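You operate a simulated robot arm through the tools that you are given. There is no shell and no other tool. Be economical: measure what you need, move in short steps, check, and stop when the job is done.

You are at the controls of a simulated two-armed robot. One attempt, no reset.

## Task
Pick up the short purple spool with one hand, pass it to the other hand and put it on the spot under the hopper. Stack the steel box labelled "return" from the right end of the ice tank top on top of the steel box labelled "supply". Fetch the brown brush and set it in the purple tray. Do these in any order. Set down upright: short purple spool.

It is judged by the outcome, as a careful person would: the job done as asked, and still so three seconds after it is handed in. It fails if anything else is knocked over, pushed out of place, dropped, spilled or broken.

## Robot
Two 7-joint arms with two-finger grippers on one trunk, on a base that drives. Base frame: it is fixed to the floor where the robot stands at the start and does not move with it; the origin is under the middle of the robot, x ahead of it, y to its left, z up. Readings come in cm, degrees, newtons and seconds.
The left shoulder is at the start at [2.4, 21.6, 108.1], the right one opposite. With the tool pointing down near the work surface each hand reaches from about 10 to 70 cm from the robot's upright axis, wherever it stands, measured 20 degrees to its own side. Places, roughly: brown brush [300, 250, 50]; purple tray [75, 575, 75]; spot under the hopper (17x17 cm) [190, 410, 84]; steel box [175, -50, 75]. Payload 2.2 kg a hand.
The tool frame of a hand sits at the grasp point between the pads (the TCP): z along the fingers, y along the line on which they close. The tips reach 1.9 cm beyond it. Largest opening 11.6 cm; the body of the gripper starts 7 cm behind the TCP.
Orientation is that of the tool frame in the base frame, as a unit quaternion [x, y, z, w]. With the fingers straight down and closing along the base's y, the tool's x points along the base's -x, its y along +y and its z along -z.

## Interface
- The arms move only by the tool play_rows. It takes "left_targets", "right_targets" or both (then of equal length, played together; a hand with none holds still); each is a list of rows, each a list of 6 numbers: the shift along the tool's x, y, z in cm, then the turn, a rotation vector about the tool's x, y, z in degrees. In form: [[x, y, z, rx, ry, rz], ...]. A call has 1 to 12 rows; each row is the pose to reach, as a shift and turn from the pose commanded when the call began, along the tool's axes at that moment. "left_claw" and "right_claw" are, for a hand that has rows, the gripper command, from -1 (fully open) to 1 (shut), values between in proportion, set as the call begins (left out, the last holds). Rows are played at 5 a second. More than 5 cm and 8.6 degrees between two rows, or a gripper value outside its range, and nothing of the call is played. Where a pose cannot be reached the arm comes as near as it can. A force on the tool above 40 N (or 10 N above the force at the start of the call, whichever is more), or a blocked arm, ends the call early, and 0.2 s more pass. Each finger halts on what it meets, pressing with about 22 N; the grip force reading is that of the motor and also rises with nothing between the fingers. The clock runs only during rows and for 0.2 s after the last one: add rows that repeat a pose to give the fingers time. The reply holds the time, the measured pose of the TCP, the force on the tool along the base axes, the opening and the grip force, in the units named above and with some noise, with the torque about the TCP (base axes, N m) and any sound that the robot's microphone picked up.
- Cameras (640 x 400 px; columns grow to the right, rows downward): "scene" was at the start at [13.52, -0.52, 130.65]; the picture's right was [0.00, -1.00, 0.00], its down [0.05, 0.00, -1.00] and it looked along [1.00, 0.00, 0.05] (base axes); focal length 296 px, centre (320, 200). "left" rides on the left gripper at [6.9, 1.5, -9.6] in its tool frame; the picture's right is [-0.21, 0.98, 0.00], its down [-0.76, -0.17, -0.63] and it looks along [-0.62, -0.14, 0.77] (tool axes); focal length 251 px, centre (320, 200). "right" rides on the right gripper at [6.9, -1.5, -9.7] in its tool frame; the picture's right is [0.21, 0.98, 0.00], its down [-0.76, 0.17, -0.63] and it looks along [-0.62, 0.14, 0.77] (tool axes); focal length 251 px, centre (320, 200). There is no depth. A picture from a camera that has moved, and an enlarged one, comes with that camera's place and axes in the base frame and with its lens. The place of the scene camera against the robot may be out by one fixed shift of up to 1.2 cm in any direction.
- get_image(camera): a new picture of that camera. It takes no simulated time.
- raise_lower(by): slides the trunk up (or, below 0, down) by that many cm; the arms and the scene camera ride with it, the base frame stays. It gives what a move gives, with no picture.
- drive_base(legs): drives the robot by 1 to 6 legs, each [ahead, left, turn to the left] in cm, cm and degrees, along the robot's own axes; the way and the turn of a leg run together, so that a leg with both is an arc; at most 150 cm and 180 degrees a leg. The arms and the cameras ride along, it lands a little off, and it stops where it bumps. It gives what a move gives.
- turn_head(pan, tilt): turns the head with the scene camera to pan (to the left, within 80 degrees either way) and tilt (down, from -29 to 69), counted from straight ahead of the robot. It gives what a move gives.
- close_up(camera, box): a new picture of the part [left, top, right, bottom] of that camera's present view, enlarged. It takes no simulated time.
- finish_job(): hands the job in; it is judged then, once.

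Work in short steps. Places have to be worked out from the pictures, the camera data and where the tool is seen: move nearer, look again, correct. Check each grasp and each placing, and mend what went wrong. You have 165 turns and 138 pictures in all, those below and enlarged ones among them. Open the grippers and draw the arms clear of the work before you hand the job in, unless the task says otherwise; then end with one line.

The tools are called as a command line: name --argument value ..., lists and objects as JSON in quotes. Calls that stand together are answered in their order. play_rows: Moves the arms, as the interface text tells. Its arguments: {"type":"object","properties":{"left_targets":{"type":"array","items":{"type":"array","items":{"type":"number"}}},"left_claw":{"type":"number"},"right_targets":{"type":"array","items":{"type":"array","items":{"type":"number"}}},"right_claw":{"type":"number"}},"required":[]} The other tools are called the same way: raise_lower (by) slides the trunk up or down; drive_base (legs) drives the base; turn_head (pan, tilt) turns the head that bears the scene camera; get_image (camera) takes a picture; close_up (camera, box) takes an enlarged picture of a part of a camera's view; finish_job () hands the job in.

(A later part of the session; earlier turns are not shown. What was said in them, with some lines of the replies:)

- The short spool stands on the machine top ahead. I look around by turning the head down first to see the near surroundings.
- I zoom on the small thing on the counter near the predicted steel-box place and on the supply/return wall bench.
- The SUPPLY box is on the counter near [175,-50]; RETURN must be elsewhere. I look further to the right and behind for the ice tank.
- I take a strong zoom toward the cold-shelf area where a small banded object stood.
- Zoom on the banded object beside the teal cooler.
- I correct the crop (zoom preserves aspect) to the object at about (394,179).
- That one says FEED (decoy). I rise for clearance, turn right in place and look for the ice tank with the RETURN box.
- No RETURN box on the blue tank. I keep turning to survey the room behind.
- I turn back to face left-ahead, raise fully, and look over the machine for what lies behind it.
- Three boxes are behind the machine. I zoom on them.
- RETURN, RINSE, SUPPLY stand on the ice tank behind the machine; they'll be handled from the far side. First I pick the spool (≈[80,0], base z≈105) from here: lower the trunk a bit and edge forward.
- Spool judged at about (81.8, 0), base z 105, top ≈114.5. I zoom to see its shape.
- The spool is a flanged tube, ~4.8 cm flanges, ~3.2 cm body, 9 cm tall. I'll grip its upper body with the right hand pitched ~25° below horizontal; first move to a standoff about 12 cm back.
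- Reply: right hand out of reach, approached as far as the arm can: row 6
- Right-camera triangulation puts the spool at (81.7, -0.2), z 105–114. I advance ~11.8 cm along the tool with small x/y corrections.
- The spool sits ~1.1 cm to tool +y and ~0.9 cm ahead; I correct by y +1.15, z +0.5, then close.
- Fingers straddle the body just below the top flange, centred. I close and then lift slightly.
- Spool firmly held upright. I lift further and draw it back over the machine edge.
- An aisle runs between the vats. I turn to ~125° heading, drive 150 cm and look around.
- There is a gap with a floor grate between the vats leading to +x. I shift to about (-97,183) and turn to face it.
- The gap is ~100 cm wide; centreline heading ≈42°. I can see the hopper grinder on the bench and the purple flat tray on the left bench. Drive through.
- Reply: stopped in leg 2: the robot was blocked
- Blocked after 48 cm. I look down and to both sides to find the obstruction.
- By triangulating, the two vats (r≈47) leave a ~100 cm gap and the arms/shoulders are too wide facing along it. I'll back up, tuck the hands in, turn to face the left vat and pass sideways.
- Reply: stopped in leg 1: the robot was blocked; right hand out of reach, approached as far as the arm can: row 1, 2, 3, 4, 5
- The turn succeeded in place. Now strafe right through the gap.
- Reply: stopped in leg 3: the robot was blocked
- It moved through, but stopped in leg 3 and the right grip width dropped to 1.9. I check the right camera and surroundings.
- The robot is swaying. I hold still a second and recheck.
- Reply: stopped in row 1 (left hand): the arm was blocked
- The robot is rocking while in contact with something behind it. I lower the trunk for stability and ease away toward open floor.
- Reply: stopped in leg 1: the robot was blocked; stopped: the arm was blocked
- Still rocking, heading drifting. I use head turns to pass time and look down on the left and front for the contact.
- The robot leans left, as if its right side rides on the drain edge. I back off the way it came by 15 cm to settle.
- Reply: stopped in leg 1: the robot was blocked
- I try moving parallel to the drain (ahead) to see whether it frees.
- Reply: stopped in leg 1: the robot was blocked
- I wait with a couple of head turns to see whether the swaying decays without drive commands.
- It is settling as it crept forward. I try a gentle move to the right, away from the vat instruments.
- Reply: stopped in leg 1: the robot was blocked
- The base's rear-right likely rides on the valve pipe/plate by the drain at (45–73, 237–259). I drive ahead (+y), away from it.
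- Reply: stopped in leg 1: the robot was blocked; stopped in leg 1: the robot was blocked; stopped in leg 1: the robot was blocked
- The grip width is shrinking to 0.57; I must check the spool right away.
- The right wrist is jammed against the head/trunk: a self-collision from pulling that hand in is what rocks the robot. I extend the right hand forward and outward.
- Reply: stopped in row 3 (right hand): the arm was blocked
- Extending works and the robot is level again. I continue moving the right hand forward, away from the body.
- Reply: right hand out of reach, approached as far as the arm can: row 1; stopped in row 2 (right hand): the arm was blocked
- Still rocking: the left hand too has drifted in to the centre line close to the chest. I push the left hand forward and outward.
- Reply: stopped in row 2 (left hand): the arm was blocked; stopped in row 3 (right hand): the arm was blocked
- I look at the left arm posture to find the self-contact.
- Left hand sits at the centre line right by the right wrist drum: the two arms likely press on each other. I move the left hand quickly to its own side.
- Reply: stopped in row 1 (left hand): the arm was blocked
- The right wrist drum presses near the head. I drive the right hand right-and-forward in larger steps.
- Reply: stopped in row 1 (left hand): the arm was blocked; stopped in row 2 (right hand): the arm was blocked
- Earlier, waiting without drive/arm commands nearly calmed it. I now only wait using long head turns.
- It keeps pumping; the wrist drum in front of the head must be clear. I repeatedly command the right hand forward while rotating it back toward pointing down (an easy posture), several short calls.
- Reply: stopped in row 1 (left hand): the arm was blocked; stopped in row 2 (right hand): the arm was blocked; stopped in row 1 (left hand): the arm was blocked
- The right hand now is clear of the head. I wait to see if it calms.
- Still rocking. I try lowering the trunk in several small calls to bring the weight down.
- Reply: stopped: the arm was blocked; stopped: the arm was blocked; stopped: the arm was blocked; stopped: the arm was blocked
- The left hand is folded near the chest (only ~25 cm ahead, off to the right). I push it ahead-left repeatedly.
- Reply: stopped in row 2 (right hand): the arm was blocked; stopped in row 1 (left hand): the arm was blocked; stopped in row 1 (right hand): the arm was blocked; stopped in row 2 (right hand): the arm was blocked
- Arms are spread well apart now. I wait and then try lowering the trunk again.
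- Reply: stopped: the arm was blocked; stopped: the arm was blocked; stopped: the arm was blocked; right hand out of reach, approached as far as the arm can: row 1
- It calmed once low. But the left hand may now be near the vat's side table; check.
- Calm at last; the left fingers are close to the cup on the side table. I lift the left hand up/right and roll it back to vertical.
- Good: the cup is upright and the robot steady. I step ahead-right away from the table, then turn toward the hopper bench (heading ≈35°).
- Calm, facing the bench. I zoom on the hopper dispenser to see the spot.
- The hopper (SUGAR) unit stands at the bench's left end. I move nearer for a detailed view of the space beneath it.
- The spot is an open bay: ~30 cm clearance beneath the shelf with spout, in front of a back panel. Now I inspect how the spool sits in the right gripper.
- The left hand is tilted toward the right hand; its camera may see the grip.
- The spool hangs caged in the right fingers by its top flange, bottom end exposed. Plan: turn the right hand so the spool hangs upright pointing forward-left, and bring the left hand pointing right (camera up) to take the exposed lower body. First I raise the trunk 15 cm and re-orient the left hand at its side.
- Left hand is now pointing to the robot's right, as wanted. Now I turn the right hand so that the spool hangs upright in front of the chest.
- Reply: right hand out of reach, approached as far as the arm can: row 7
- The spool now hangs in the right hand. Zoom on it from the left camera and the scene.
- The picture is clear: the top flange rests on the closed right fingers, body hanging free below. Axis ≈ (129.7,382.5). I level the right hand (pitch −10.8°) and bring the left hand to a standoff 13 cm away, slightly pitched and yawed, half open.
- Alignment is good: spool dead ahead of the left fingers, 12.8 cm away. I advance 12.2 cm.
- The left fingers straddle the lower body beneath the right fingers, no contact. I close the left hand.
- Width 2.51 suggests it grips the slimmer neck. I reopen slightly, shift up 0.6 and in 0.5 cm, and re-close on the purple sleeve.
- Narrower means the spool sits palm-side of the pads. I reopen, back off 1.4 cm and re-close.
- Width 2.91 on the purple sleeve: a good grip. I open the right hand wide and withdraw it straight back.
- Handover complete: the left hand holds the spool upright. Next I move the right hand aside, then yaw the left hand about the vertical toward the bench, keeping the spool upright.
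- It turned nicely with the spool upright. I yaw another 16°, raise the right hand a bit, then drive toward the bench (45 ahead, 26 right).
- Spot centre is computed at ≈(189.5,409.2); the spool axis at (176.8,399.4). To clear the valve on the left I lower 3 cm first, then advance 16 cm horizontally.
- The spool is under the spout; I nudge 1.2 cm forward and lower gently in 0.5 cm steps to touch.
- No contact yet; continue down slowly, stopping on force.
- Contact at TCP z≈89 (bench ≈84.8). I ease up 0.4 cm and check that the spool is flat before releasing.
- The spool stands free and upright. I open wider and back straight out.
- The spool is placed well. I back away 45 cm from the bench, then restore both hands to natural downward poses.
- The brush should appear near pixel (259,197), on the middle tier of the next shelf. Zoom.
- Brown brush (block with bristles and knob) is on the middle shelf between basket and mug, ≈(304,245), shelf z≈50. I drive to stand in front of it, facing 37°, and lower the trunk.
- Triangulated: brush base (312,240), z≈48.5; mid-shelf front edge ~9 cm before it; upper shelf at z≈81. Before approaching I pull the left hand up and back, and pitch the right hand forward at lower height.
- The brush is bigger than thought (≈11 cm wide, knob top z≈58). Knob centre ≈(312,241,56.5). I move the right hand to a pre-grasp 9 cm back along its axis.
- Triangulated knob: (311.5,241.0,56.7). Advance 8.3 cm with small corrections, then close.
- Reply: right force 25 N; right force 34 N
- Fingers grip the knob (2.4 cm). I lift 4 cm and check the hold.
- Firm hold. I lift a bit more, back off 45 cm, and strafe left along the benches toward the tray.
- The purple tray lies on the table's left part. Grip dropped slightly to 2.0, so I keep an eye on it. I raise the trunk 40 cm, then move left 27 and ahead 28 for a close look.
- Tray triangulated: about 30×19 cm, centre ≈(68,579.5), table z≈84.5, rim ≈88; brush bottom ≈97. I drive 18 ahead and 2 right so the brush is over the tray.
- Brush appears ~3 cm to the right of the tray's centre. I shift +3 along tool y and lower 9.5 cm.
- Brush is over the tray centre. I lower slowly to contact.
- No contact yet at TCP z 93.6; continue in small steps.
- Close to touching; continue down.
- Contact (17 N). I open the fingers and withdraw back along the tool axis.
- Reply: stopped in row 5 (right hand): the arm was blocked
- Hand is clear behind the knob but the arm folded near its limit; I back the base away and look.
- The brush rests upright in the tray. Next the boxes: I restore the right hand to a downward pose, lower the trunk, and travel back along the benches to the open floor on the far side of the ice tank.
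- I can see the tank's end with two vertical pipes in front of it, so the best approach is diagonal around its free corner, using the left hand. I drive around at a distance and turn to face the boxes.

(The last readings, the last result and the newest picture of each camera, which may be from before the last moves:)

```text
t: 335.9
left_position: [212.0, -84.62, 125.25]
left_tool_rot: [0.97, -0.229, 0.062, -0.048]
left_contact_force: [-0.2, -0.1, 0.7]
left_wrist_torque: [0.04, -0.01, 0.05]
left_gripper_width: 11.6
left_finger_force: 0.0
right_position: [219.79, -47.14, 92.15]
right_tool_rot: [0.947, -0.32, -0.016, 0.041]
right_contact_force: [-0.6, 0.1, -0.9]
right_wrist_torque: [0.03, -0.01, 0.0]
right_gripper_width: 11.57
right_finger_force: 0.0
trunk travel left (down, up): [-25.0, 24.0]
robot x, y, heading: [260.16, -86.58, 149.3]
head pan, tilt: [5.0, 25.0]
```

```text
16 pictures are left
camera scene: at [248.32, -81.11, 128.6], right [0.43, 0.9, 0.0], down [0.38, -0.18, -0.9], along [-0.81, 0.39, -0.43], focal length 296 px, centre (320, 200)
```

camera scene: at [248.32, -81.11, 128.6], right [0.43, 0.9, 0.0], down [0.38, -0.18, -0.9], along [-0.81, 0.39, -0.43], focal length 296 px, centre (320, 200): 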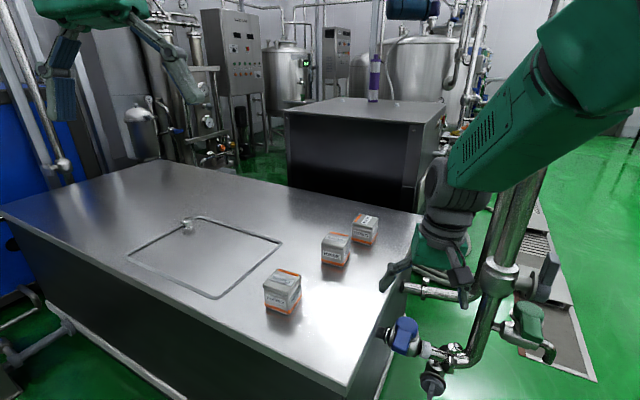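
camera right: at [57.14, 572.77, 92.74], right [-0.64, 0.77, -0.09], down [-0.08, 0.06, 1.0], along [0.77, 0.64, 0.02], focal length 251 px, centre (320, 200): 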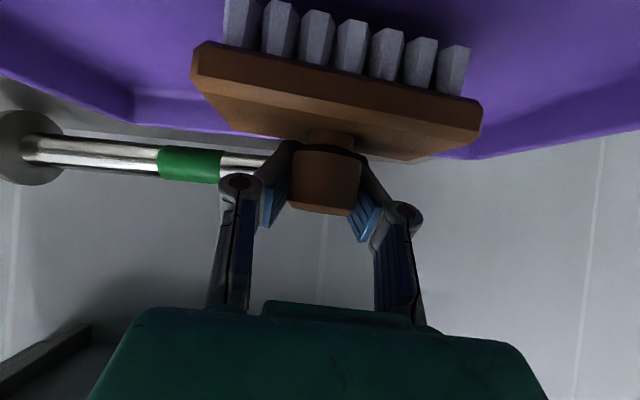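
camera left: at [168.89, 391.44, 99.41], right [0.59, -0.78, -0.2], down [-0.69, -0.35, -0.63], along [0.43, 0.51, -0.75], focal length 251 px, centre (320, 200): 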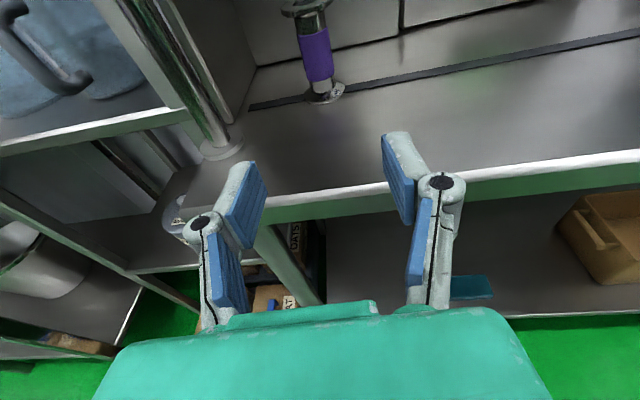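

Excellent view: SUPPLY nearest, then RINSE, then RETURN. I advance 18 cm toward the corner and zoom on the boxes for their orientation.

drive_base --legs '[[18, 0, 0]]'

close_up --camera "scene" --box '[232, 200, 424, 320]'

```text
t: 337.4
left_position: [196.2, -75.27, 125.12]
left_tool_rot: [0.971, -0.227, 0.062, -0.048]
left_contact_force: [0.0, -1.0, -0.6]
left_wrist_torque: [0.0, -0.03, 0.0]
left_gripper_width: 11.58
left_finger_force: 0.2
right_position: [203.9, -37.82, 92.38]
right_tool_rot: [0.947, -0.319, -0.016, 0.039]
right_contact_force: [-0.2, 0.5, -1.3]
right_wrist_torque: [-0.01, -0.03, -0.02]
right_gripper_width: 11.6
right_finger_force: 0.2
trunk travel left (down, up): [-25.0, 24.0]
robot x, y, heading: [244.08, -77.57, 149.3]
head pan, tilt: [5.0, 25.0]
```

```text
3.33 times, centred on (328, 260) of scene
camera zoom: at [232.59, -71.85, 128.6], right [0.43, 0.9, 0.0], down [0.38, -0.18, -0.9], along [-0.82, 0.39, -0.43], focal length 987 px, centre (293, 0)
```

zoom: 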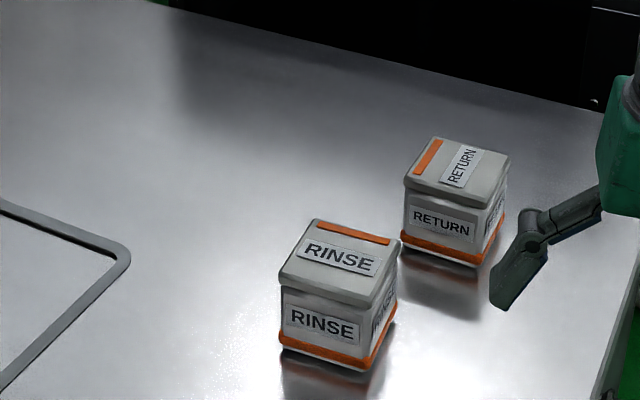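

Boxes: counter z≈65, boxes ≈8 cm; RETURN centre ≈(167.5,-23), RINSE ≈(176,-41). RETURN is ~90 cm out, so I need a flatter, stretched right arm. I move the left hand up and aside, pitch the right hand forward at height, lower the trunk and edge 5 cm nearer.

play_rows --left_targets '[[0, 3, -3, 0, 0, 0], [0, 6, -6, 0, 0, 0], [0, 9, -9, 0, 0, 0], [0, 12, -12, 0, 0, 0], [0, 15, -15, 0, 0, 0], [0, 18, -18, 0, 0, 0], [0, 18, -18, 0, 0, 0]]' --right_targets '[[-0.3, 0, -3, 0, -7.8, 0], [-0.6, 0, -6, 0, -15.7, 0], [-1, 0, -9, 0, -23.5, 0], [-1.5, 0, -12, 0, -31.4, 0], [-2, 0, -15, 0, -39.2, 0], [-2.5, 0, -18, 0, -47.1, 0], [-3, 0, -20, 0, -55, 0]]' --right_claw -1

raise_lower --by -22

drive_base --legs '[[5, 0, 0]]'

get_image --camera "right"

```text
t: 339.0
left_position: [188.04, -91.17, 138.26]
left_tool_rot: [0.972, -0.224, 0.055, -0.054]
left_contact_force: [-0.7, -0.4, -0.5]
left_wrist_torque: [0.01, 0.0, 0.04]
left_gripper_width: 11.59
left_finger_force: 0.1
left hand out of reach, approached as far as the arm can: row 5, 6, 7
right_position: [203.03, -34.67, 112.66]
right_tool_rot: [0.83, -0.301, -0.456, -0.11]
right_contact_force: [-0.3, 0.1, -0.1]
right_wrist_torque: [0.04, 0.01, 0.0]
right_gripper_width: 11.61
right_finger_force: 0.0
trunk travel left (down, up): [-25.0, 24.0]
robot x, y, heading: [244.11, -77.28, 149.2]
head pan, tilt: [5.0, 25.0]
```

```text
t: 341.3
left_position: [187.93, -91.18, 116.22]
left_tool_rot: [0.972, -0.224, 0.056, -0.054]
left_contact_force: [-0.7, 0.0, 0.1]
left_wrist_torque: [-0.03, -0.03, -0.02]
left_gripper_width: 11.6
left_finger_force: 0.0
right_position: [203.0, -34.76, 90.59]
right_tool_rot: [0.83, -0.304, -0.454, -0.11]
right_contact_force: [1.3, -0.1, -0.8]
right_wrist_torque: [-0.01, -0.02, 0.01]
right_gripper_width: 11.6
right_finger_force: 0.1
trunk travel left (down, up): [-3.0, 46.0]
robot x, y, heading: [244.43, -77.39, 149.2]
head pan, tilt: [5.0, 25.0]
```

```text
t: 342.3
left_position: [183.36, -88.44, 116.03]
left_tool_rot: [0.972, -0.223, 0.058, -0.054]
left_contact_force: [0.2, 0.8, -1.3]
left_wrist_torque: [-0.02, -0.03, -0.02]
left_gripper_width: 11.59
left_finger_force: 0.1
right_position: [198.54, -32.23, 90.37]
right_tool_rot: [0.832, -0.301, -0.453, -0.109]
right_contact_force: [-0.2, 0.6, 0.6]
right_wrist_torque: [-0.02, 0.01, 0.02]
right_gripper_width: 11.61
right_finger_force: 0.1
trunk travel left (down, up): [-3.0, 46.0]
robot x, y, heading: [240.44, -74.81, 149.4]
head pan, tilt: [5.0, 25.0]
```

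```text
14 pictures are left
camera right: at [208.87, -38.31, 90.12], right [-0.5, -0.86, -0.09], down [0.03, -0.12, 0.99], along [-0.86, 0.5, 0.08], focal length 251 px, centre (320, 200)
```

right: 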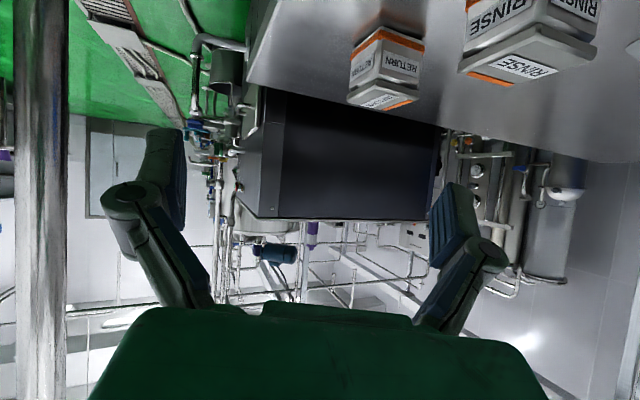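

From both cameras: counter z≈70, RETURN centre ≈(171.5,-26), box axes near 130°, close to the hand's 146° pointing. I move the right hand to a pre-grasp 12 cm short, above box height.

play_rows --right_targets '[[-0.2, 2.5, 3, 0, 0, 0], [-0.4, 5, 6.5, 0, 0, 0], [-0.6, 7.5, 10, 0, 0, 0], [-0.8, 9.8, 14, 0, 0, 0], [-0.9, 9.8, 18.1, 0, 0, 0], [-0.9, 9.8, 18.1, 0, 0, 0]]'

get_image --camera "right"

```text
t: 343.7
left_position: [183.91, -88.67, 116.3]
left_tool_rot: [0.972, -0.223, 0.055, -0.054]
left_contact_force: [-0.1, 0.6, 0.8]
left_wrist_torque: [-0.01, 0.0, 0.03]
left_gripper_width: 11.6
left_finger_force: 0.1
right_position: [180.18, -31.42, 82.12]
right_tool_rot: [0.83, -0.302, -0.456, -0.11]
right_contact_force: [-0.5, 0.3, 0.3]
right_wrist_torque: [-0.01, 0.01, 0.0]
right_gripper_width: 11.59
right_finger_force: 0.1
trunk travel left (down, up): [-3.0, 46.0]
robot x, y, heading: [240.13, -74.67, 149.1]
head pan, tilt: [5.0, 25.0]
```

```text
13 pictures are left
camera right: at [190.51, -37.55, 81.65], right [-0.5, -0.86, -0.09], down [0.03, -0.12, 0.99], along [-0.86, 0.5, 0.09], focal length 251 px, centre (320, 200)
```

right: 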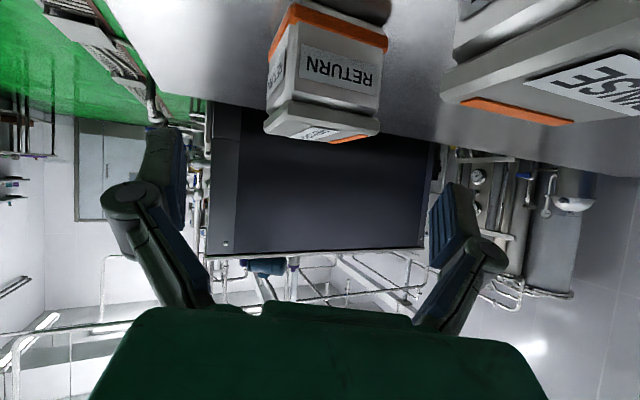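

Triangulation converges: RETURN centre (171,-25.1), counter z 70.1, well centred on the tool axis. I advance 12.6 cm with fingers wide open.

play_rows --right_targets '[[-0.1, -0.1, 3, 0, 0, 0], [-0.2, -0.2, 6, 0, 0, 0], [-0.3, -0.2, 9, 0, 0, 0], [-0.3, -0.2, 11, 0, 0, 0], [-0.3, -0.2, 12.6, 0, 0, 0], [-0.3, -0.2, 12.6, 0, 0, 0]]'

get_image --camera "right"

```text
t: 345.1
left_position: [183.74, -88.68, 116.25]
left_tool_rot: [0.972, -0.224, 0.055, -0.054]
left_contact_force: [0.0, -1.0, -0.2]
left_wrist_torque: [-0.01, 0.01, -0.04]
left_gripper_width: 11.62
left_finger_force: 0.0
right_position: [171.22, -25.23, 75.37]
right_tool_rot: [0.831, -0.302, -0.454, -0.109]
right_contact_force: [0.2, -2.2, 2.7]
right_wrist_torque: [-0.06, -0.01, -0.01]
right_gripper_width: 11.6
right_finger_force: 0.1
trunk travel left (down, up): [-3.0, 46.0]
robot x, y, heading: [240.14, -75.2, 149.3]
head pan, tilt: [5.0, 25.0]
```

```text
12 pictures are left
camera right: at [181.69, -31.41, 74.98], right [-0.5, -0.86, -0.08], down [0.03, -0.12, 0.99], along [-0.86, 0.49, 0.09], focal length 251 px, centre (320, 200)
```

right: 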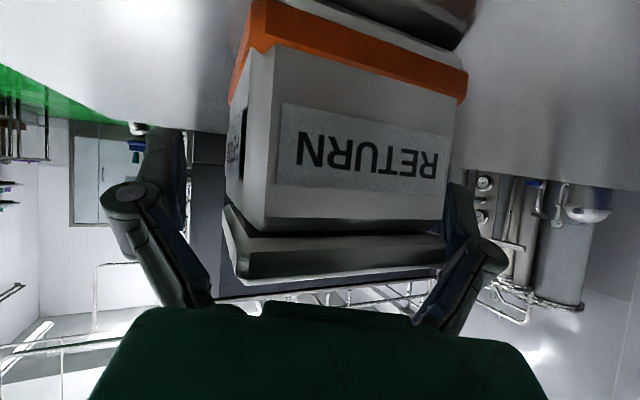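

The box is between the fingers, slightly off to +y; I shift 0.8 and close.

play_rows --right_targets '[[0, 0.4, 0, 0, 0, 0], [0, 0.8, 0, 0, 0, 0], [0, 0.8, 0, 0, 0, 0]]'

play_rows --right_targets '[[0, 0, 0, 0, 0, 0], [0, 0, 0, 0, 0, 0], [0, 0, 0, 0, 0, 0], [0, 0, 0, 0, 0, 0], [0, 0, 0, 0, 0, 0]]' --right_claw 1

play_rows --right_targets '[[-0.8, 0, -0.6, 0, 0, 0], [-2, 0.2, -1.4, 0, 0, 0], [-3.3, 0.3, -2.3, 0, 0, 0], [-3.3, 0.3, -2.3, 0, 0, 0]]'

get_image --camera "right"

```text
t: 345.9
left_position: [183.89, -88.68, 116.27]
left_tool_rot: [0.972, -0.224, 0.055, -0.053]
left_contact_force: [0.0, 0.1, -0.3]
left_wrist_torque: [-0.01, -0.04, 0.01]
left_gripper_width: 11.57
left_finger_force: 0.0
right_position: [170.82, -25.85, 75.37]
right_tool_rot: [0.83, -0.301, -0.456, -0.108]
right_contact_force: [1.3, 0.7, 1.2]
right_wrist_torque: [0.0, 0.0, 0.1]
right_gripper_width: 11.59
right_finger_force: 0.1
trunk travel left (down, up): [-3.0, 46.0]
robot x, y, heading: [239.78, -74.98, 149.3]
head pan, tilt: [5.0, 25.0]
```

```text
t: 347.1
left_position: [183.9, -88.72, 116.21]
left_tool_rot: [0.972, -0.222, 0.056, -0.055]
left_contact_force: [0.1, 0.6, -0.3]
left_wrist_torque: [-0.03, 0.0, 0.02]
left_gripper_width: 11.6
left_finger_force: 0.0
right_position: [170.83, -26.0, 75.56]
right_tool_rot: [0.83, -0.302, -0.456, -0.11]
right_contact_force: [-0.3, -2.9, 7.4]
right_wrist_torque: [0.1, -0.33, -0.19]
right_gripper_width: 9.43
right_finger_force: 22.0
trunk travel left (down, up): [-3.0, 46.0]
robot x, y, heading: [239.97, -74.75, 149.1]
head pan, tilt: [5.0, 25.0]
```

```text
t: 348.1
left_position: [183.81, -88.54, 116.27]
left_tool_rot: [0.972, -0.223, 0.055, -0.053]
left_contact_force: [-0.4, 0.0, -0.7]
left_wrist_torque: [-0.02, 0.01, -0.03]
left_gripper_width: 11.6
left_finger_force: 0.0
right_position: [171.0, -25.77, 79.29]
right_tool_rot: [0.83, -0.303, -0.455, -0.11]
right_contact_force: [0.0, -0.5, -3.4]
right_wrist_torque: [-0.01, 0.0, 0.02]
right_gripper_width: 9.3
right_finger_force: 22.1
trunk travel left (down, up): [-3.0, 46.0]
robot x, y, heading: [240.04, -74.46, 149.4]
head pan, tilt: [5.0, 25.0]
```

```text
11 pictures are left
camera right: at [181.28, -31.93, 78.87], right [-0.5, -0.86, -0.08], down [0.03, -0.12, 0.99], along [-0.86, 0.5, 0.08], focal length 251 px, centre (320, 200)
```

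right: 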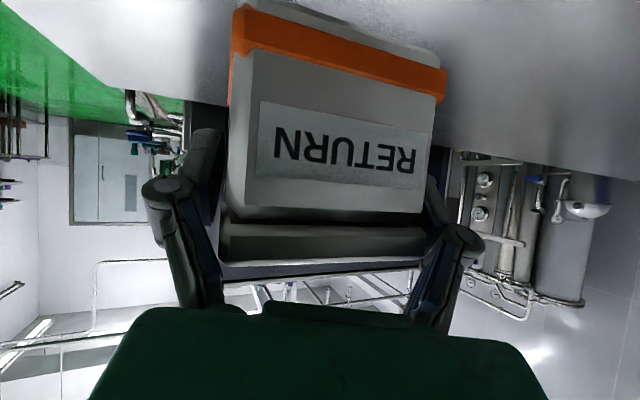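

RETURN is gripped (9.3 cm) and lifted level. I raise it another 14 cm and take a scene view to locate SUPPLY.

play_rows --right_targets '[[-3, 0.3, -2.1, 0, 0, 0], [-6, 0.6, -4.2, 0, 0, 0], [-9, 0.9, -6.3, 0, 0, 0], [-11.5, 1.2, -8, 0, 0, 0], [-11.5, 1.2, -8, 0, 0, 0]]'

turn_head --pan 5 --tilt 35

get_image --camera "scene"

```text
t: 349.3
left_position: [183.9, -88.48, 116.3]
left_tool_rot: [0.971, -0.224, 0.057, -0.054]
left_contact_force: [0.0, 0.2, -0.2]
left_wrist_torque: [-0.01, 0.0, 0.0]
left_gripper_width: 11.6
left_finger_force: 0.1
right_position: [171.51, -25.71, 93.16]
right_tool_rot: [0.831, -0.302, -0.455, -0.108]
right_contact_force: [0.2, -0.6, -3.4]
right_wrist_torque: [-0.02, 0.0, -0.01]
right_gripper_width: 9.28
right_finger_force: 22.1
right hand out of reach, approached as far as the arm can: row 4, 5
trunk travel left (down, up): [-3.0, 46.0]
robot x, y, heading: [240.13, -74.76, 149.4]
head pan, tilt: [5.0, 25.0]
```

```text
t: 350.0
left_position: [183.88, -88.61, 116.21]
left_tool_rot: [0.972, -0.224, 0.056, -0.053]
left_contact_force: [0.8, 0.3, -0.3]
left_wrist_torque: [0.01, 0.01, 0.03]
left_gripper_width: 11.62
left_finger_force: 0.1
right_position: [171.48, -25.81, 93.23]
right_tool_rot: [0.831, -0.303, -0.454, -0.109]
right_contact_force: [-0.4, -0.5, -3.0]
right_wrist_torque: [-0.03, 0.05, 0.02]
right_gripper_width: 9.27
right_finger_force: 22.3
trunk travel left (down, up): [-3.0, 46.0]
robot x, y, heading: [240.41, -74.83, 149.6]
head pan, tilt: [5.0, 35.0]
```

```text
10 pictures are left
camera scene: at [228.64, -69.5, 105.01], right [0.43, 0.9, 0.0], down [0.52, -0.25, -0.82], along [-0.74, 0.35, -0.58], focal length 296 px, centre (320, 200)
```

scene: 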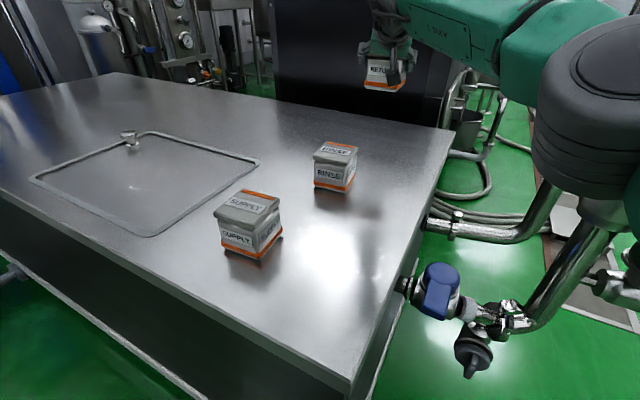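

SUPPLY's top centre ≈(191.7,-63.8), z≈79. The easiest carry is to move the base by exactly the needed displacement (back 37, left 22.4), box bottom at ~88 clears everything. Then align yaw by −18°.

drive_base --legs '[[-37, 22.4, 0]]'

play_rows --right_targets '[[0, 0, 0, 5, -0.5, 3.4], [0, 0, 0, 9.9, -1.1, 6.8], [0, 0, 0, 14.8, -1.6, 10.2], [0, 0, 0, 14.8, -1.6, 10.2]]'

get_image --camera "right"

get_image --camera "scene"

```text
t: 352.6
left_position: [205.15, -126.26, 116.44]
left_tool_rot: [0.972, -0.223, 0.053, -0.051]
left_contact_force: [0.6, 0.1, 0.4]
left_wrist_torque: [-0.01, 0.02, -0.01]
left_gripper_width: 11.61
left_finger_force: 0.1
right_position: [192.54, -63.43, 93.23]
right_tool_rot: [0.83, -0.303, -0.456, -0.107]
right_contact_force: [0.6, 0.4, -3.1]
right_wrist_torque: [-0.09, 0.0, 0.01]
right_gripper_width: 9.25
right_finger_force: 22.0
trunk travel left (down, up): [-3.0, 46.0]
robot x, y, heading: [260.84, -112.61, 149.7]
head pan, tilt: [5.0, 35.0]
```

```text
t: 353.6
left_position: [205.08, -126.72, 116.45]
left_tool_rot: [0.972, -0.223, 0.053, -0.053]
left_contact_force: [-1.0, 0.6, -1.0]
left_wrist_torque: [0.0, -0.03, -0.01]
left_gripper_width: 11.59
left_finger_force: 0.1
right_position: [195.11, -63.82, 92.93]
right_tool_rot: [0.772, -0.43, -0.433, -0.178]
right_contact_force: [-0.4, 0.2, -2.5]
right_wrist_torque: [0.0, 0.0, -0.01]
right_gripper_width: 9.24
right_finger_force: 22.0
right hand out of reach, approached as far as the arm can: row 1, 2, 3, 4
trunk travel left (down, up): [-3.0, 46.0]
robot x, y, heading: [260.94, -112.99, 149.5]
head pan, tilt: [5.0, 35.0]
```

```text
9 pictures are left
camera right: at [203.21, -72.82, 92.5], right [-0.74, -0.66, -0.08], down [0.0, -0.12, 0.99], along [-0.67, 0.74, 0.09], focal length 251 px, centre (320, 200)
```

right: 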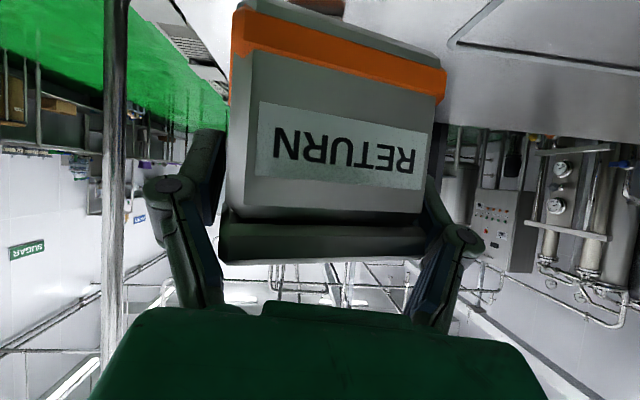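

```text
8 pictures are left
camera scene: at [249.54, -107.5, 105.0], right [0.43, 0.9, 0.0], down [0.52, -0.25, -0.82], along [-0.74, 0.35, -0.58], focal length 296 px, centre (320, 200)
```

scene: 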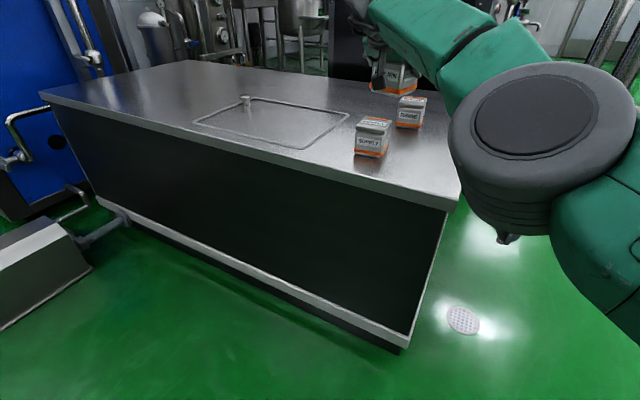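

The arm is at its reach limit; I move the base 7 cm ahead for slack and re-read the pose.

drive_base --legs '[[7, 0, 0]]'

play_rows --right_targets '[[0, 0, 0, 0, 0, 0], [0, 0, 0, 0, 0, 0], [0, 0, 0, 0, 0, 0]]'

```text
t: 354.6
left_position: [198.85, -123.22, 116.43]
left_tool_rot: [0.972, -0.223, 0.055, -0.054]
left_contact_force: [-0.1, 1.3, 0.2]
left_wrist_torque: [0.0, -0.02, 0.03]
left_gripper_width: 11.6
left_finger_force: 0.1
right_position: [188.88, -60.16, 92.79]
right_tool_rot: [0.773, -0.429, -0.433, -0.179]
right_contact_force: [-0.5, 0.4, -3.8]
right_wrist_torque: [0.04, 0.01, 0.02]
right_gripper_width: 9.22
right_finger_force: 21.9
trunk travel left (down, up): [-3.0, 46.0]
robot x, y, heading: [254.82, -109.09, 149.6]
head pan, tilt: [5.0, 35.0]
```

```text
t: 355.4
left_position: [199.41, -123.27, 116.57]
left_tool_rot: [0.972, -0.223, 0.051, -0.053]
left_contact_force: [0.5, -0.6, 0.3]
left_wrist_torque: [0.03, 0.02, -0.02]
left_gripper_width: 11.6
left_finger_force: 0.0
right_position: [189.12, -60.37, 93.34]
right_tool_rot: [0.771, -0.43, -0.434, -0.178]
right_contact_force: [-0.5, -0.5, -2.2]
right_wrist_torque: [0.02, -0.01, -0.01]
right_gripper_width: 9.22
right_finger_force: 22.5
trunk travel left (down, up): [-3.0, 46.0]
robot x, y, heading: [254.93, -109.33, 149.4]
head pan, tilt: [5.0, 35.0]
```

I move the hand horizontally by (3.4,−4.9) to centre over SUPPLY and check from the scene camera.

play_rows --right_targets '[[1.7, 0, -2.5, 0, 0, 0], [3.35, 0, -4.9, 0, 0, 0], [3.35, 0, -4.9, 0, 0, 0], [3.35, 0, -4.9, 0, 0, 0]]'

close_up --camera "scene" --box '[272, 40, 464, 160]'

```text
t: 356.4
left_position: [199.44, -123.23, 116.66]
left_tool_rot: [0.972, -0.224, 0.051, -0.053]
left_contact_force: [0.2, -0.1, -0.8]
left_wrist_torque: [-0.02, 0.01, -0.02]
left_gripper_width: 11.58
left_finger_force: 0.0
right_position: [188.94, -63.92, 94.26]
right_tool_rot: [0.772, -0.43, -0.433, -0.178]
right_contact_force: [-0.2, 0.6, -3.2]
right_wrist_torque: [-0.06, -0.01, -0.02]
right_gripper_width: 9.23
right_finger_force: 21.7
right hand out of reach, approached as far as the arm can: row 1, 2, 3, 4
trunk travel left (down, up): [-3.0, 46.0]
robot x, y, heading: [254.69, -109.37, 149.7]
head pan, tilt: [5.0, 35.0]
```

```text
3.33 times, centred on (368, 100) of scene
camera zoom: at [243.4, -104.02, 105.0], right [0.43, 0.9, 0.0], down [0.52, -0.25, -0.82], along [-0.74, 0.35, -0.58], focal length 987 px, centre (160, 533)
```

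zoom: 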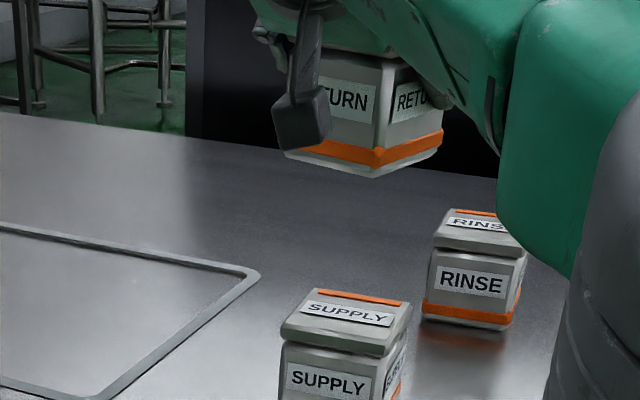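

Refined: SUPPLY top centre ≈(190,−64.1), top z≈77 (box 7 cm tall); the held box centre is at (188.7,−63.7). I nudge the base back 1.3 cm and lower 4 cm to see that the arm tracks.

drive_base --legs '[[-1.3, -0.3, 0]]'

play_rows --right_targets '[[0.8, -0.1, 0.55, 0, 0, 0], [1.6, -0.2, 1.1, 0, 0, 0], [2.5, -0.3, 1.7, 0, 0, 0], [3.3, -0.4, 2.25, 0, 0, 0], [3.3, -0.4, 2.25, 0, 0, 0]]'

```text
t: 357.2
left_position: [200.55, -123.73, 116.66]
left_tool_rot: [0.972, -0.224, 0.051, -0.054]
left_contact_force: [0.6, -1.0, 0.2]
left_wrist_torque: [0.01, 0.02, -0.01]
left_gripper_width: 11.6
left_finger_force: 0.0
right_position: [190.07, -64.44, 94.19]
right_tool_rot: [0.772, -0.429, -0.434, -0.178]
right_contact_force: [0.1, -1.0, -3.2]
right_wrist_torque: [0.02, -0.02, 0.0]
right_gripper_width: 9.21
right_finger_force: 21.7
trunk travel left (down, up): [-3.0, 46.0]
robot x, y, heading: [256.16, -109.62, 149.4]
head pan, tilt: [5.0, 35.0]
```

```text
t: 358.4
left_position: [201.15, -124.03, 116.95]
left_tool_rot: [0.972, -0.224, 0.05, -0.053]
left_contact_force: [0.7, 0.2, 0.1]
left_wrist_torque: [0.01, -0.03, -0.01]
left_gripper_width: 11.6
left_finger_force: 0.1
right_position: [189.44, -63.86, 90.64]
right_tool_rot: [0.771, -0.428, -0.436, -0.177]
right_contact_force: [1.1, 0.5, -3.1]
right_wrist_torque: [0.01, 0.04, -0.06]
right_gripper_width: 9.24
right_finger_force: 22.2
right hand out of reach, approached as far as the arm can: row 1, 2, 3, 4, 5
trunk travel left (down, up): [-3.0, 46.0]
robot x, y, heading: [255.89, -109.55, 149.5]
head pan, tilt: [5.0, 35.0]
```

It tracks with small drift. Lower another 4.5 cm.

play_rows --right_targets '[[0.8, -0.1, 0.55, 0, 0, 0], [1.6, -0.2, 1.1, 0, 0, 0], [2.5, -0.3, 1.7, 0, 0, 0], [3.3, -0.4, 2.25, 0, 0, 0], [4, -0.45, 2.6, 0, 0, 0], [4, -0.45, 2.6, 0, 0, 0]]'

close_up --camera "scene" --box '[304, 70, 432, 150]'

```text
t: 359.8
left_position: [201.14, -123.82, 116.87]
left_tool_rot: [0.972, -0.223, 0.05, -0.052]
left_contact_force: [-0.3, 0.3, -0.3]
left_wrist_torque: [-0.01, 0.0, 0.01]
left_gripper_width: 11.58
left_finger_force: 0.1
right_position: [188.21, -64.22, 87.28]
right_tool_rot: [0.769, -0.426, -0.445, -0.172]
right_contact_force: [0.8, 0.2, -3.9]
right_wrist_torque: [-0.01, 0.04, -0.03]
right_gripper_width: 9.26
right_finger_force: 21.8
right hand out of reach, approached as far as the arm can: row 2, 3, 4, 5, 6
trunk travel left (down, up): [-3.0, 46.0]
robot x, y, heading: [256.13, -109.59, 149.3]
head pan, tilt: [5.0, 35.0]
```

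```text
5.00 times, centred on (368, 110) of scene
camera zoom: at [244.71, -104.36, 105.01], right [0.43, 0.9, 0.0], down [0.52, -0.25, -0.82], along [-0.74, 0.35, -0.58], focal length 1481 px, centre (80, 650)
```

zoom: 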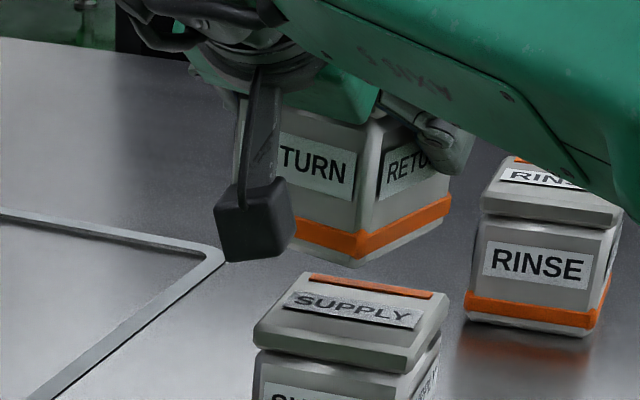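

RETURN is over-rotated by ~10° relative to SUPPLY and the arm sits at its limit, so I rotate the hand back +10° (aligns the boxes and regains reach) and read the pose.

play_rows --right_targets '[[0, 0, 0, -4.1, 0.5, -2.8], [0, 0, 0, -8.2, 1, -5.5], [0, 0, 0, -8.2, 1, -5.5], [0, 0, 0, -8.2, 1, -5.5]]'

```text
t: 360.8
left_position: [201.02, -123.89, 116.91]
left_tool_rot: [0.972, -0.222, 0.05, -0.054]
left_contact_force: [0.2, -0.1, 0.1]
left_wrist_torque: [0.02, 0.05, -0.04]
left_gripper_width: 11.6
left_finger_force: 0.2
right_position: [189.6, -64.08, 85.9]
right_tool_rot: [0.805, -0.362, -0.449, -0.139]
right_contact_force: [0.3, 0.8, -3.7]
right_wrist_torque: [-0.02, 0.07, 0.02]
right_gripper_width: 9.22
right_finger_force: 21.8
trunk travel left (down, up): [-3.0, 46.0]
robot x, y, heading: [255.75, -109.75, 149.4]
head pan, tilt: [5.0, 35.0]
```

Now the pose is level, reachable and centred: box (189.4,−63.9) vs SUPPLY (189.7,−64). I lower slowly to contact.

play_rows --right_targets '[[0.5, -0.06, 0.33, 0, 0, 0], [1, -0.12, 0.67, 0, 0, 0], [1.5, -0.18, 1, 0, 0, 0], [1.9, -0.23, 1.28, 0, 0, 0], [1.9, -0.23, 1.28, 0, 0, 0]]'

close_up --camera "scene" --box '[304, 80, 432, 160]'

```text
t: 362.0
left_position: [201.02, -123.8, 116.84]
left_tool_rot: [0.972, -0.224, 0.05, -0.054]
left_contact_force: [1.0, 0.3, 0.1]
left_wrist_torque: [0.0, 0.03, -0.01]
left_gripper_width: 11.61
left_finger_force: 0.1
right_position: [189.62, -63.95, 83.59]
right_tool_rot: [0.805, -0.362, -0.449, -0.139]
right_contact_force: [1.0, -0.9, -3.4]
right_wrist_torque: [0.01, -0.01, 0.01]
right_gripper_width: 9.22
right_finger_force: 21.9
trunk travel left (down, up): [-3.0, 46.0]
robot x, y, heading: [256.28, -109.85, 149.7]
head pan, tilt: [5.0, 35.0]
```

```text
5.00 times, centred on (368, 120) of scene
camera zoom: at [244.68, -104.36, 105.0], right [0.43, 0.9, 0.0], down [0.52, -0.25, -0.82], along [-0.74, 0.35, -0.58], focal length 1481 px, centre (80, 600)
```

zoom: 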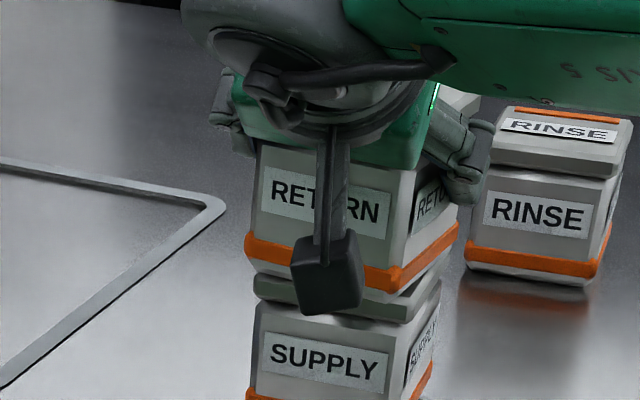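

Very well aligned. Lower in 0.3 cm steps to touch.

play_rows --right_targets '[[0.25, -0.03, 0.17, 0, 0, 0], [0.5, -0.06, 0.34, 0, 0, 0], [0.75, -0.09, 0.5, 0, 0, 0], [1, -0.12, 0.68, 0, 0, 0], [1, -0.12, 0.68, 0, 0, 0]]'

```text
t: 363.2
left_position: [201.27, -123.65, 117.01]
left_tool_rot: [0.972, -0.223, 0.049, -0.052]
left_contact_force: [-0.3, 0.3, -0.5]
left_wrist_torque: [-0.07, -0.02, 0.0]
left_gripper_width: 11.6
left_finger_force: 0.0
right_position: [189.67, -63.84, 83.54]
right_tool_rot: [0.802, -0.361, -0.457, -0.136]
right_contact_force: [0.7, -3.9, 15.3]
right_wrist_torque: [-0.2, -0.88, -0.2]
right_gripper_width: 9.25
right_finger_force: 22.4
trunk travel left (down, up): [-3.0, 46.0]
robot x, y, heading: [255.76, -109.97, 149.6]
head pan, tilt: [5.0, 35.0]
stopped in row 5 (right hand): the force on the tool passed its limit at 41 N (the readings are from after the stop); the commanded pose is now the measured one
```

Contact made (limit touched at 41 N, now 15 N). I open the fingers fully and check before withdrawing.

play_rows --right_targets '[[-0.1, 0, -0.05, 0, 0, 0], [-0.1, 0, -0.05, 0, 0, 0], [-0.1, 0, -0.05, 0, 0, 0]]' --right_claw -1

close_up --camera "scene" --box '[304, 80, 432, 160]'

```text
t: 364.0
left_position: [201.29, -123.74, 116.93]
left_tool_rot: [0.972, -0.223, 0.048, -0.052]
left_contact_force: [0.4, 0.5, 0.3]
left_wrist_torque: [0.0, 0.04, -0.02]
left_gripper_width: 11.6
left_finger_force: 0.1
right_position: [189.82, -63.76, 83.28]
right_tool_rot: [0.802, -0.362, -0.455, -0.138]
right_contact_force: [0.8, -0.2, 0.0]
right_wrist_torque: [0.01, 0.0, 0.04]
right_gripper_width: 11.6
right_finger_force: 0.0
trunk travel left (down, up): [-3.0, 46.0]
robot x, y, heading: [255.89, -109.67, 149.7]
head pan, tilt: [5.0, 35.0]
```

```text
5.00 times, centred on (368, 120) of scene
camera zoom: at [244.69, -104.45, 105.01], right [0.43, 0.9, 0.0], down [0.52, -0.25, -0.82], along [-0.74, 0.35, -0.58], focal length 1481 px, centre (80, 600)
```

zoom: 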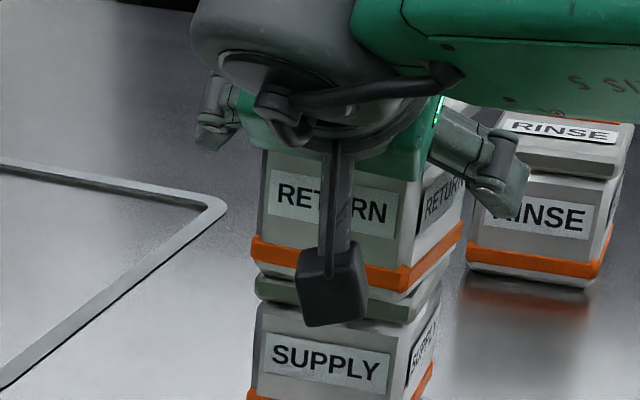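

RETURN stands on SUPPLY, fingers clear on both sides. I withdraw along the tool axis.

play_rows --right_targets '[[0, 0, -1.5, 0, 0, 0], [0, 0, -3, 0, 0, 0], [0, 0, -5, 0, 0, 0], [0, 0, -7.5, 0, 0, 0], [0, 0, -10, 0, 0, 0], [-1, 0, -13, 0, 0, 0], [-3, 0, -16, 0, 0, 0]]'

drive_base --legs '[[-30, 0, 0]]'

turn_head --pan -5 --tilt 20

close_up --camera "scene" --box '[160, 60, 480, 260]'

```text
t: 365.6
left_position: [201.36, -123.72, 117.04]
left_tool_rot: [0.972, -0.224, 0.047, -0.054]
left_contact_force: [0.8, 0.0, -0.1]
left_wrist_torque: [-0.02, 0.0, 0.01]
left_gripper_width: 11.59
left_finger_force: 0.0
right_position: [199.02, -71.34, 94.36]
right_tool_rot: [0.802, -0.361, -0.456, -0.137]
right_contact_force: [-0.1, -1.6, -0.1]
right_wrist_torque: [0.02, 0.0, -0.01]
right_gripper_width: 11.6
right_finger_force: 0.2
trunk travel left (down, up): [-3.0, 46.0]
robot x, y, heading: [256.12, -109.73, 149.5]
head pan, tilt: [5.0, 35.0]
```

```text
t: 367.6
left_position: [227.31, -139.06, 117.04]
left_tool_rot: [0.972, -0.222, 0.049, -0.053]
left_contact_force: [0.6, 0.3, 0.1]
left_wrist_torque: [0.04, 0.02, -0.02]
left_gripper_width: 11.6
left_finger_force: 0.0
right_position: [224.84, -86.66, 94.32]
right_tool_rot: [0.802, -0.361, -0.456, -0.137]
right_contact_force: [1.0, -0.4, 0.9]
right_wrist_torque: [-0.02, 0.01, -0.01]
right_gripper_width: 11.61
right_finger_force: 0.0
trunk travel left (down, up): [-3.0, 46.0]
robot x, y, heading: [282.07, -124.64, 149.5]
head pan, tilt: [5.0, 35.0]
```

```text
t: 368.4
left_position: [227.55, -139.12, 117.14]
left_tool_rot: [0.972, -0.223, 0.047, -0.053]
left_contact_force: [0.6, 0.7, -0.2]
left_wrist_torque: [-0.02, 0.01, 0.01]
left_gripper_width: 11.61
left_finger_force: 0.1
right_position: [224.92, -86.65, 94.54]
right_tool_rot: [0.802, -0.36, -0.456, -0.136]
right_contact_force: [0.2, -0.5, -0.3]
right_wrist_torque: [-0.03, 0.03, -0.01]
right_gripper_width: 11.59
right_finger_force: 0.2
trunk travel left (down, up): [-3.0, 46.0]
robot x, y, heading: [281.85, -124.96, 149.8]
head pan, tilt: [-5.0, 20.0]
```

```text
2.00 times, centred on (320, 160) of scene
camera zoom: at [271.03, -118.08, 107.4], right [0.58, 0.82, 0.0], down [0.28, -0.2, -0.94], along [-0.76, 0.54, -0.35], focal length 592 px, centre (320, 280)
```

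zoom: 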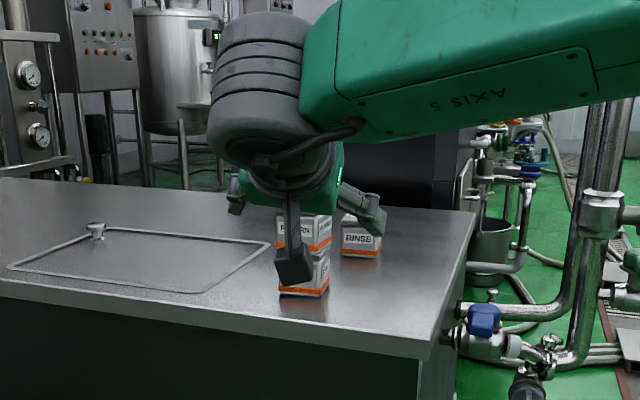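

The stack (RETURN on SUPPLY) stands steady with RINSE untouched. The spool is upright under the hopper and the brush is in the purple tray. Both grippers are open and clear, so I hand in the job.

finish_job

```text
The job is handed in.
```

I handed the job in. The spool went from the right hand to the left and stands upright under the hopper, the "return" box is stacked on the "supply" box, and the brown brush sits in the purple tray.
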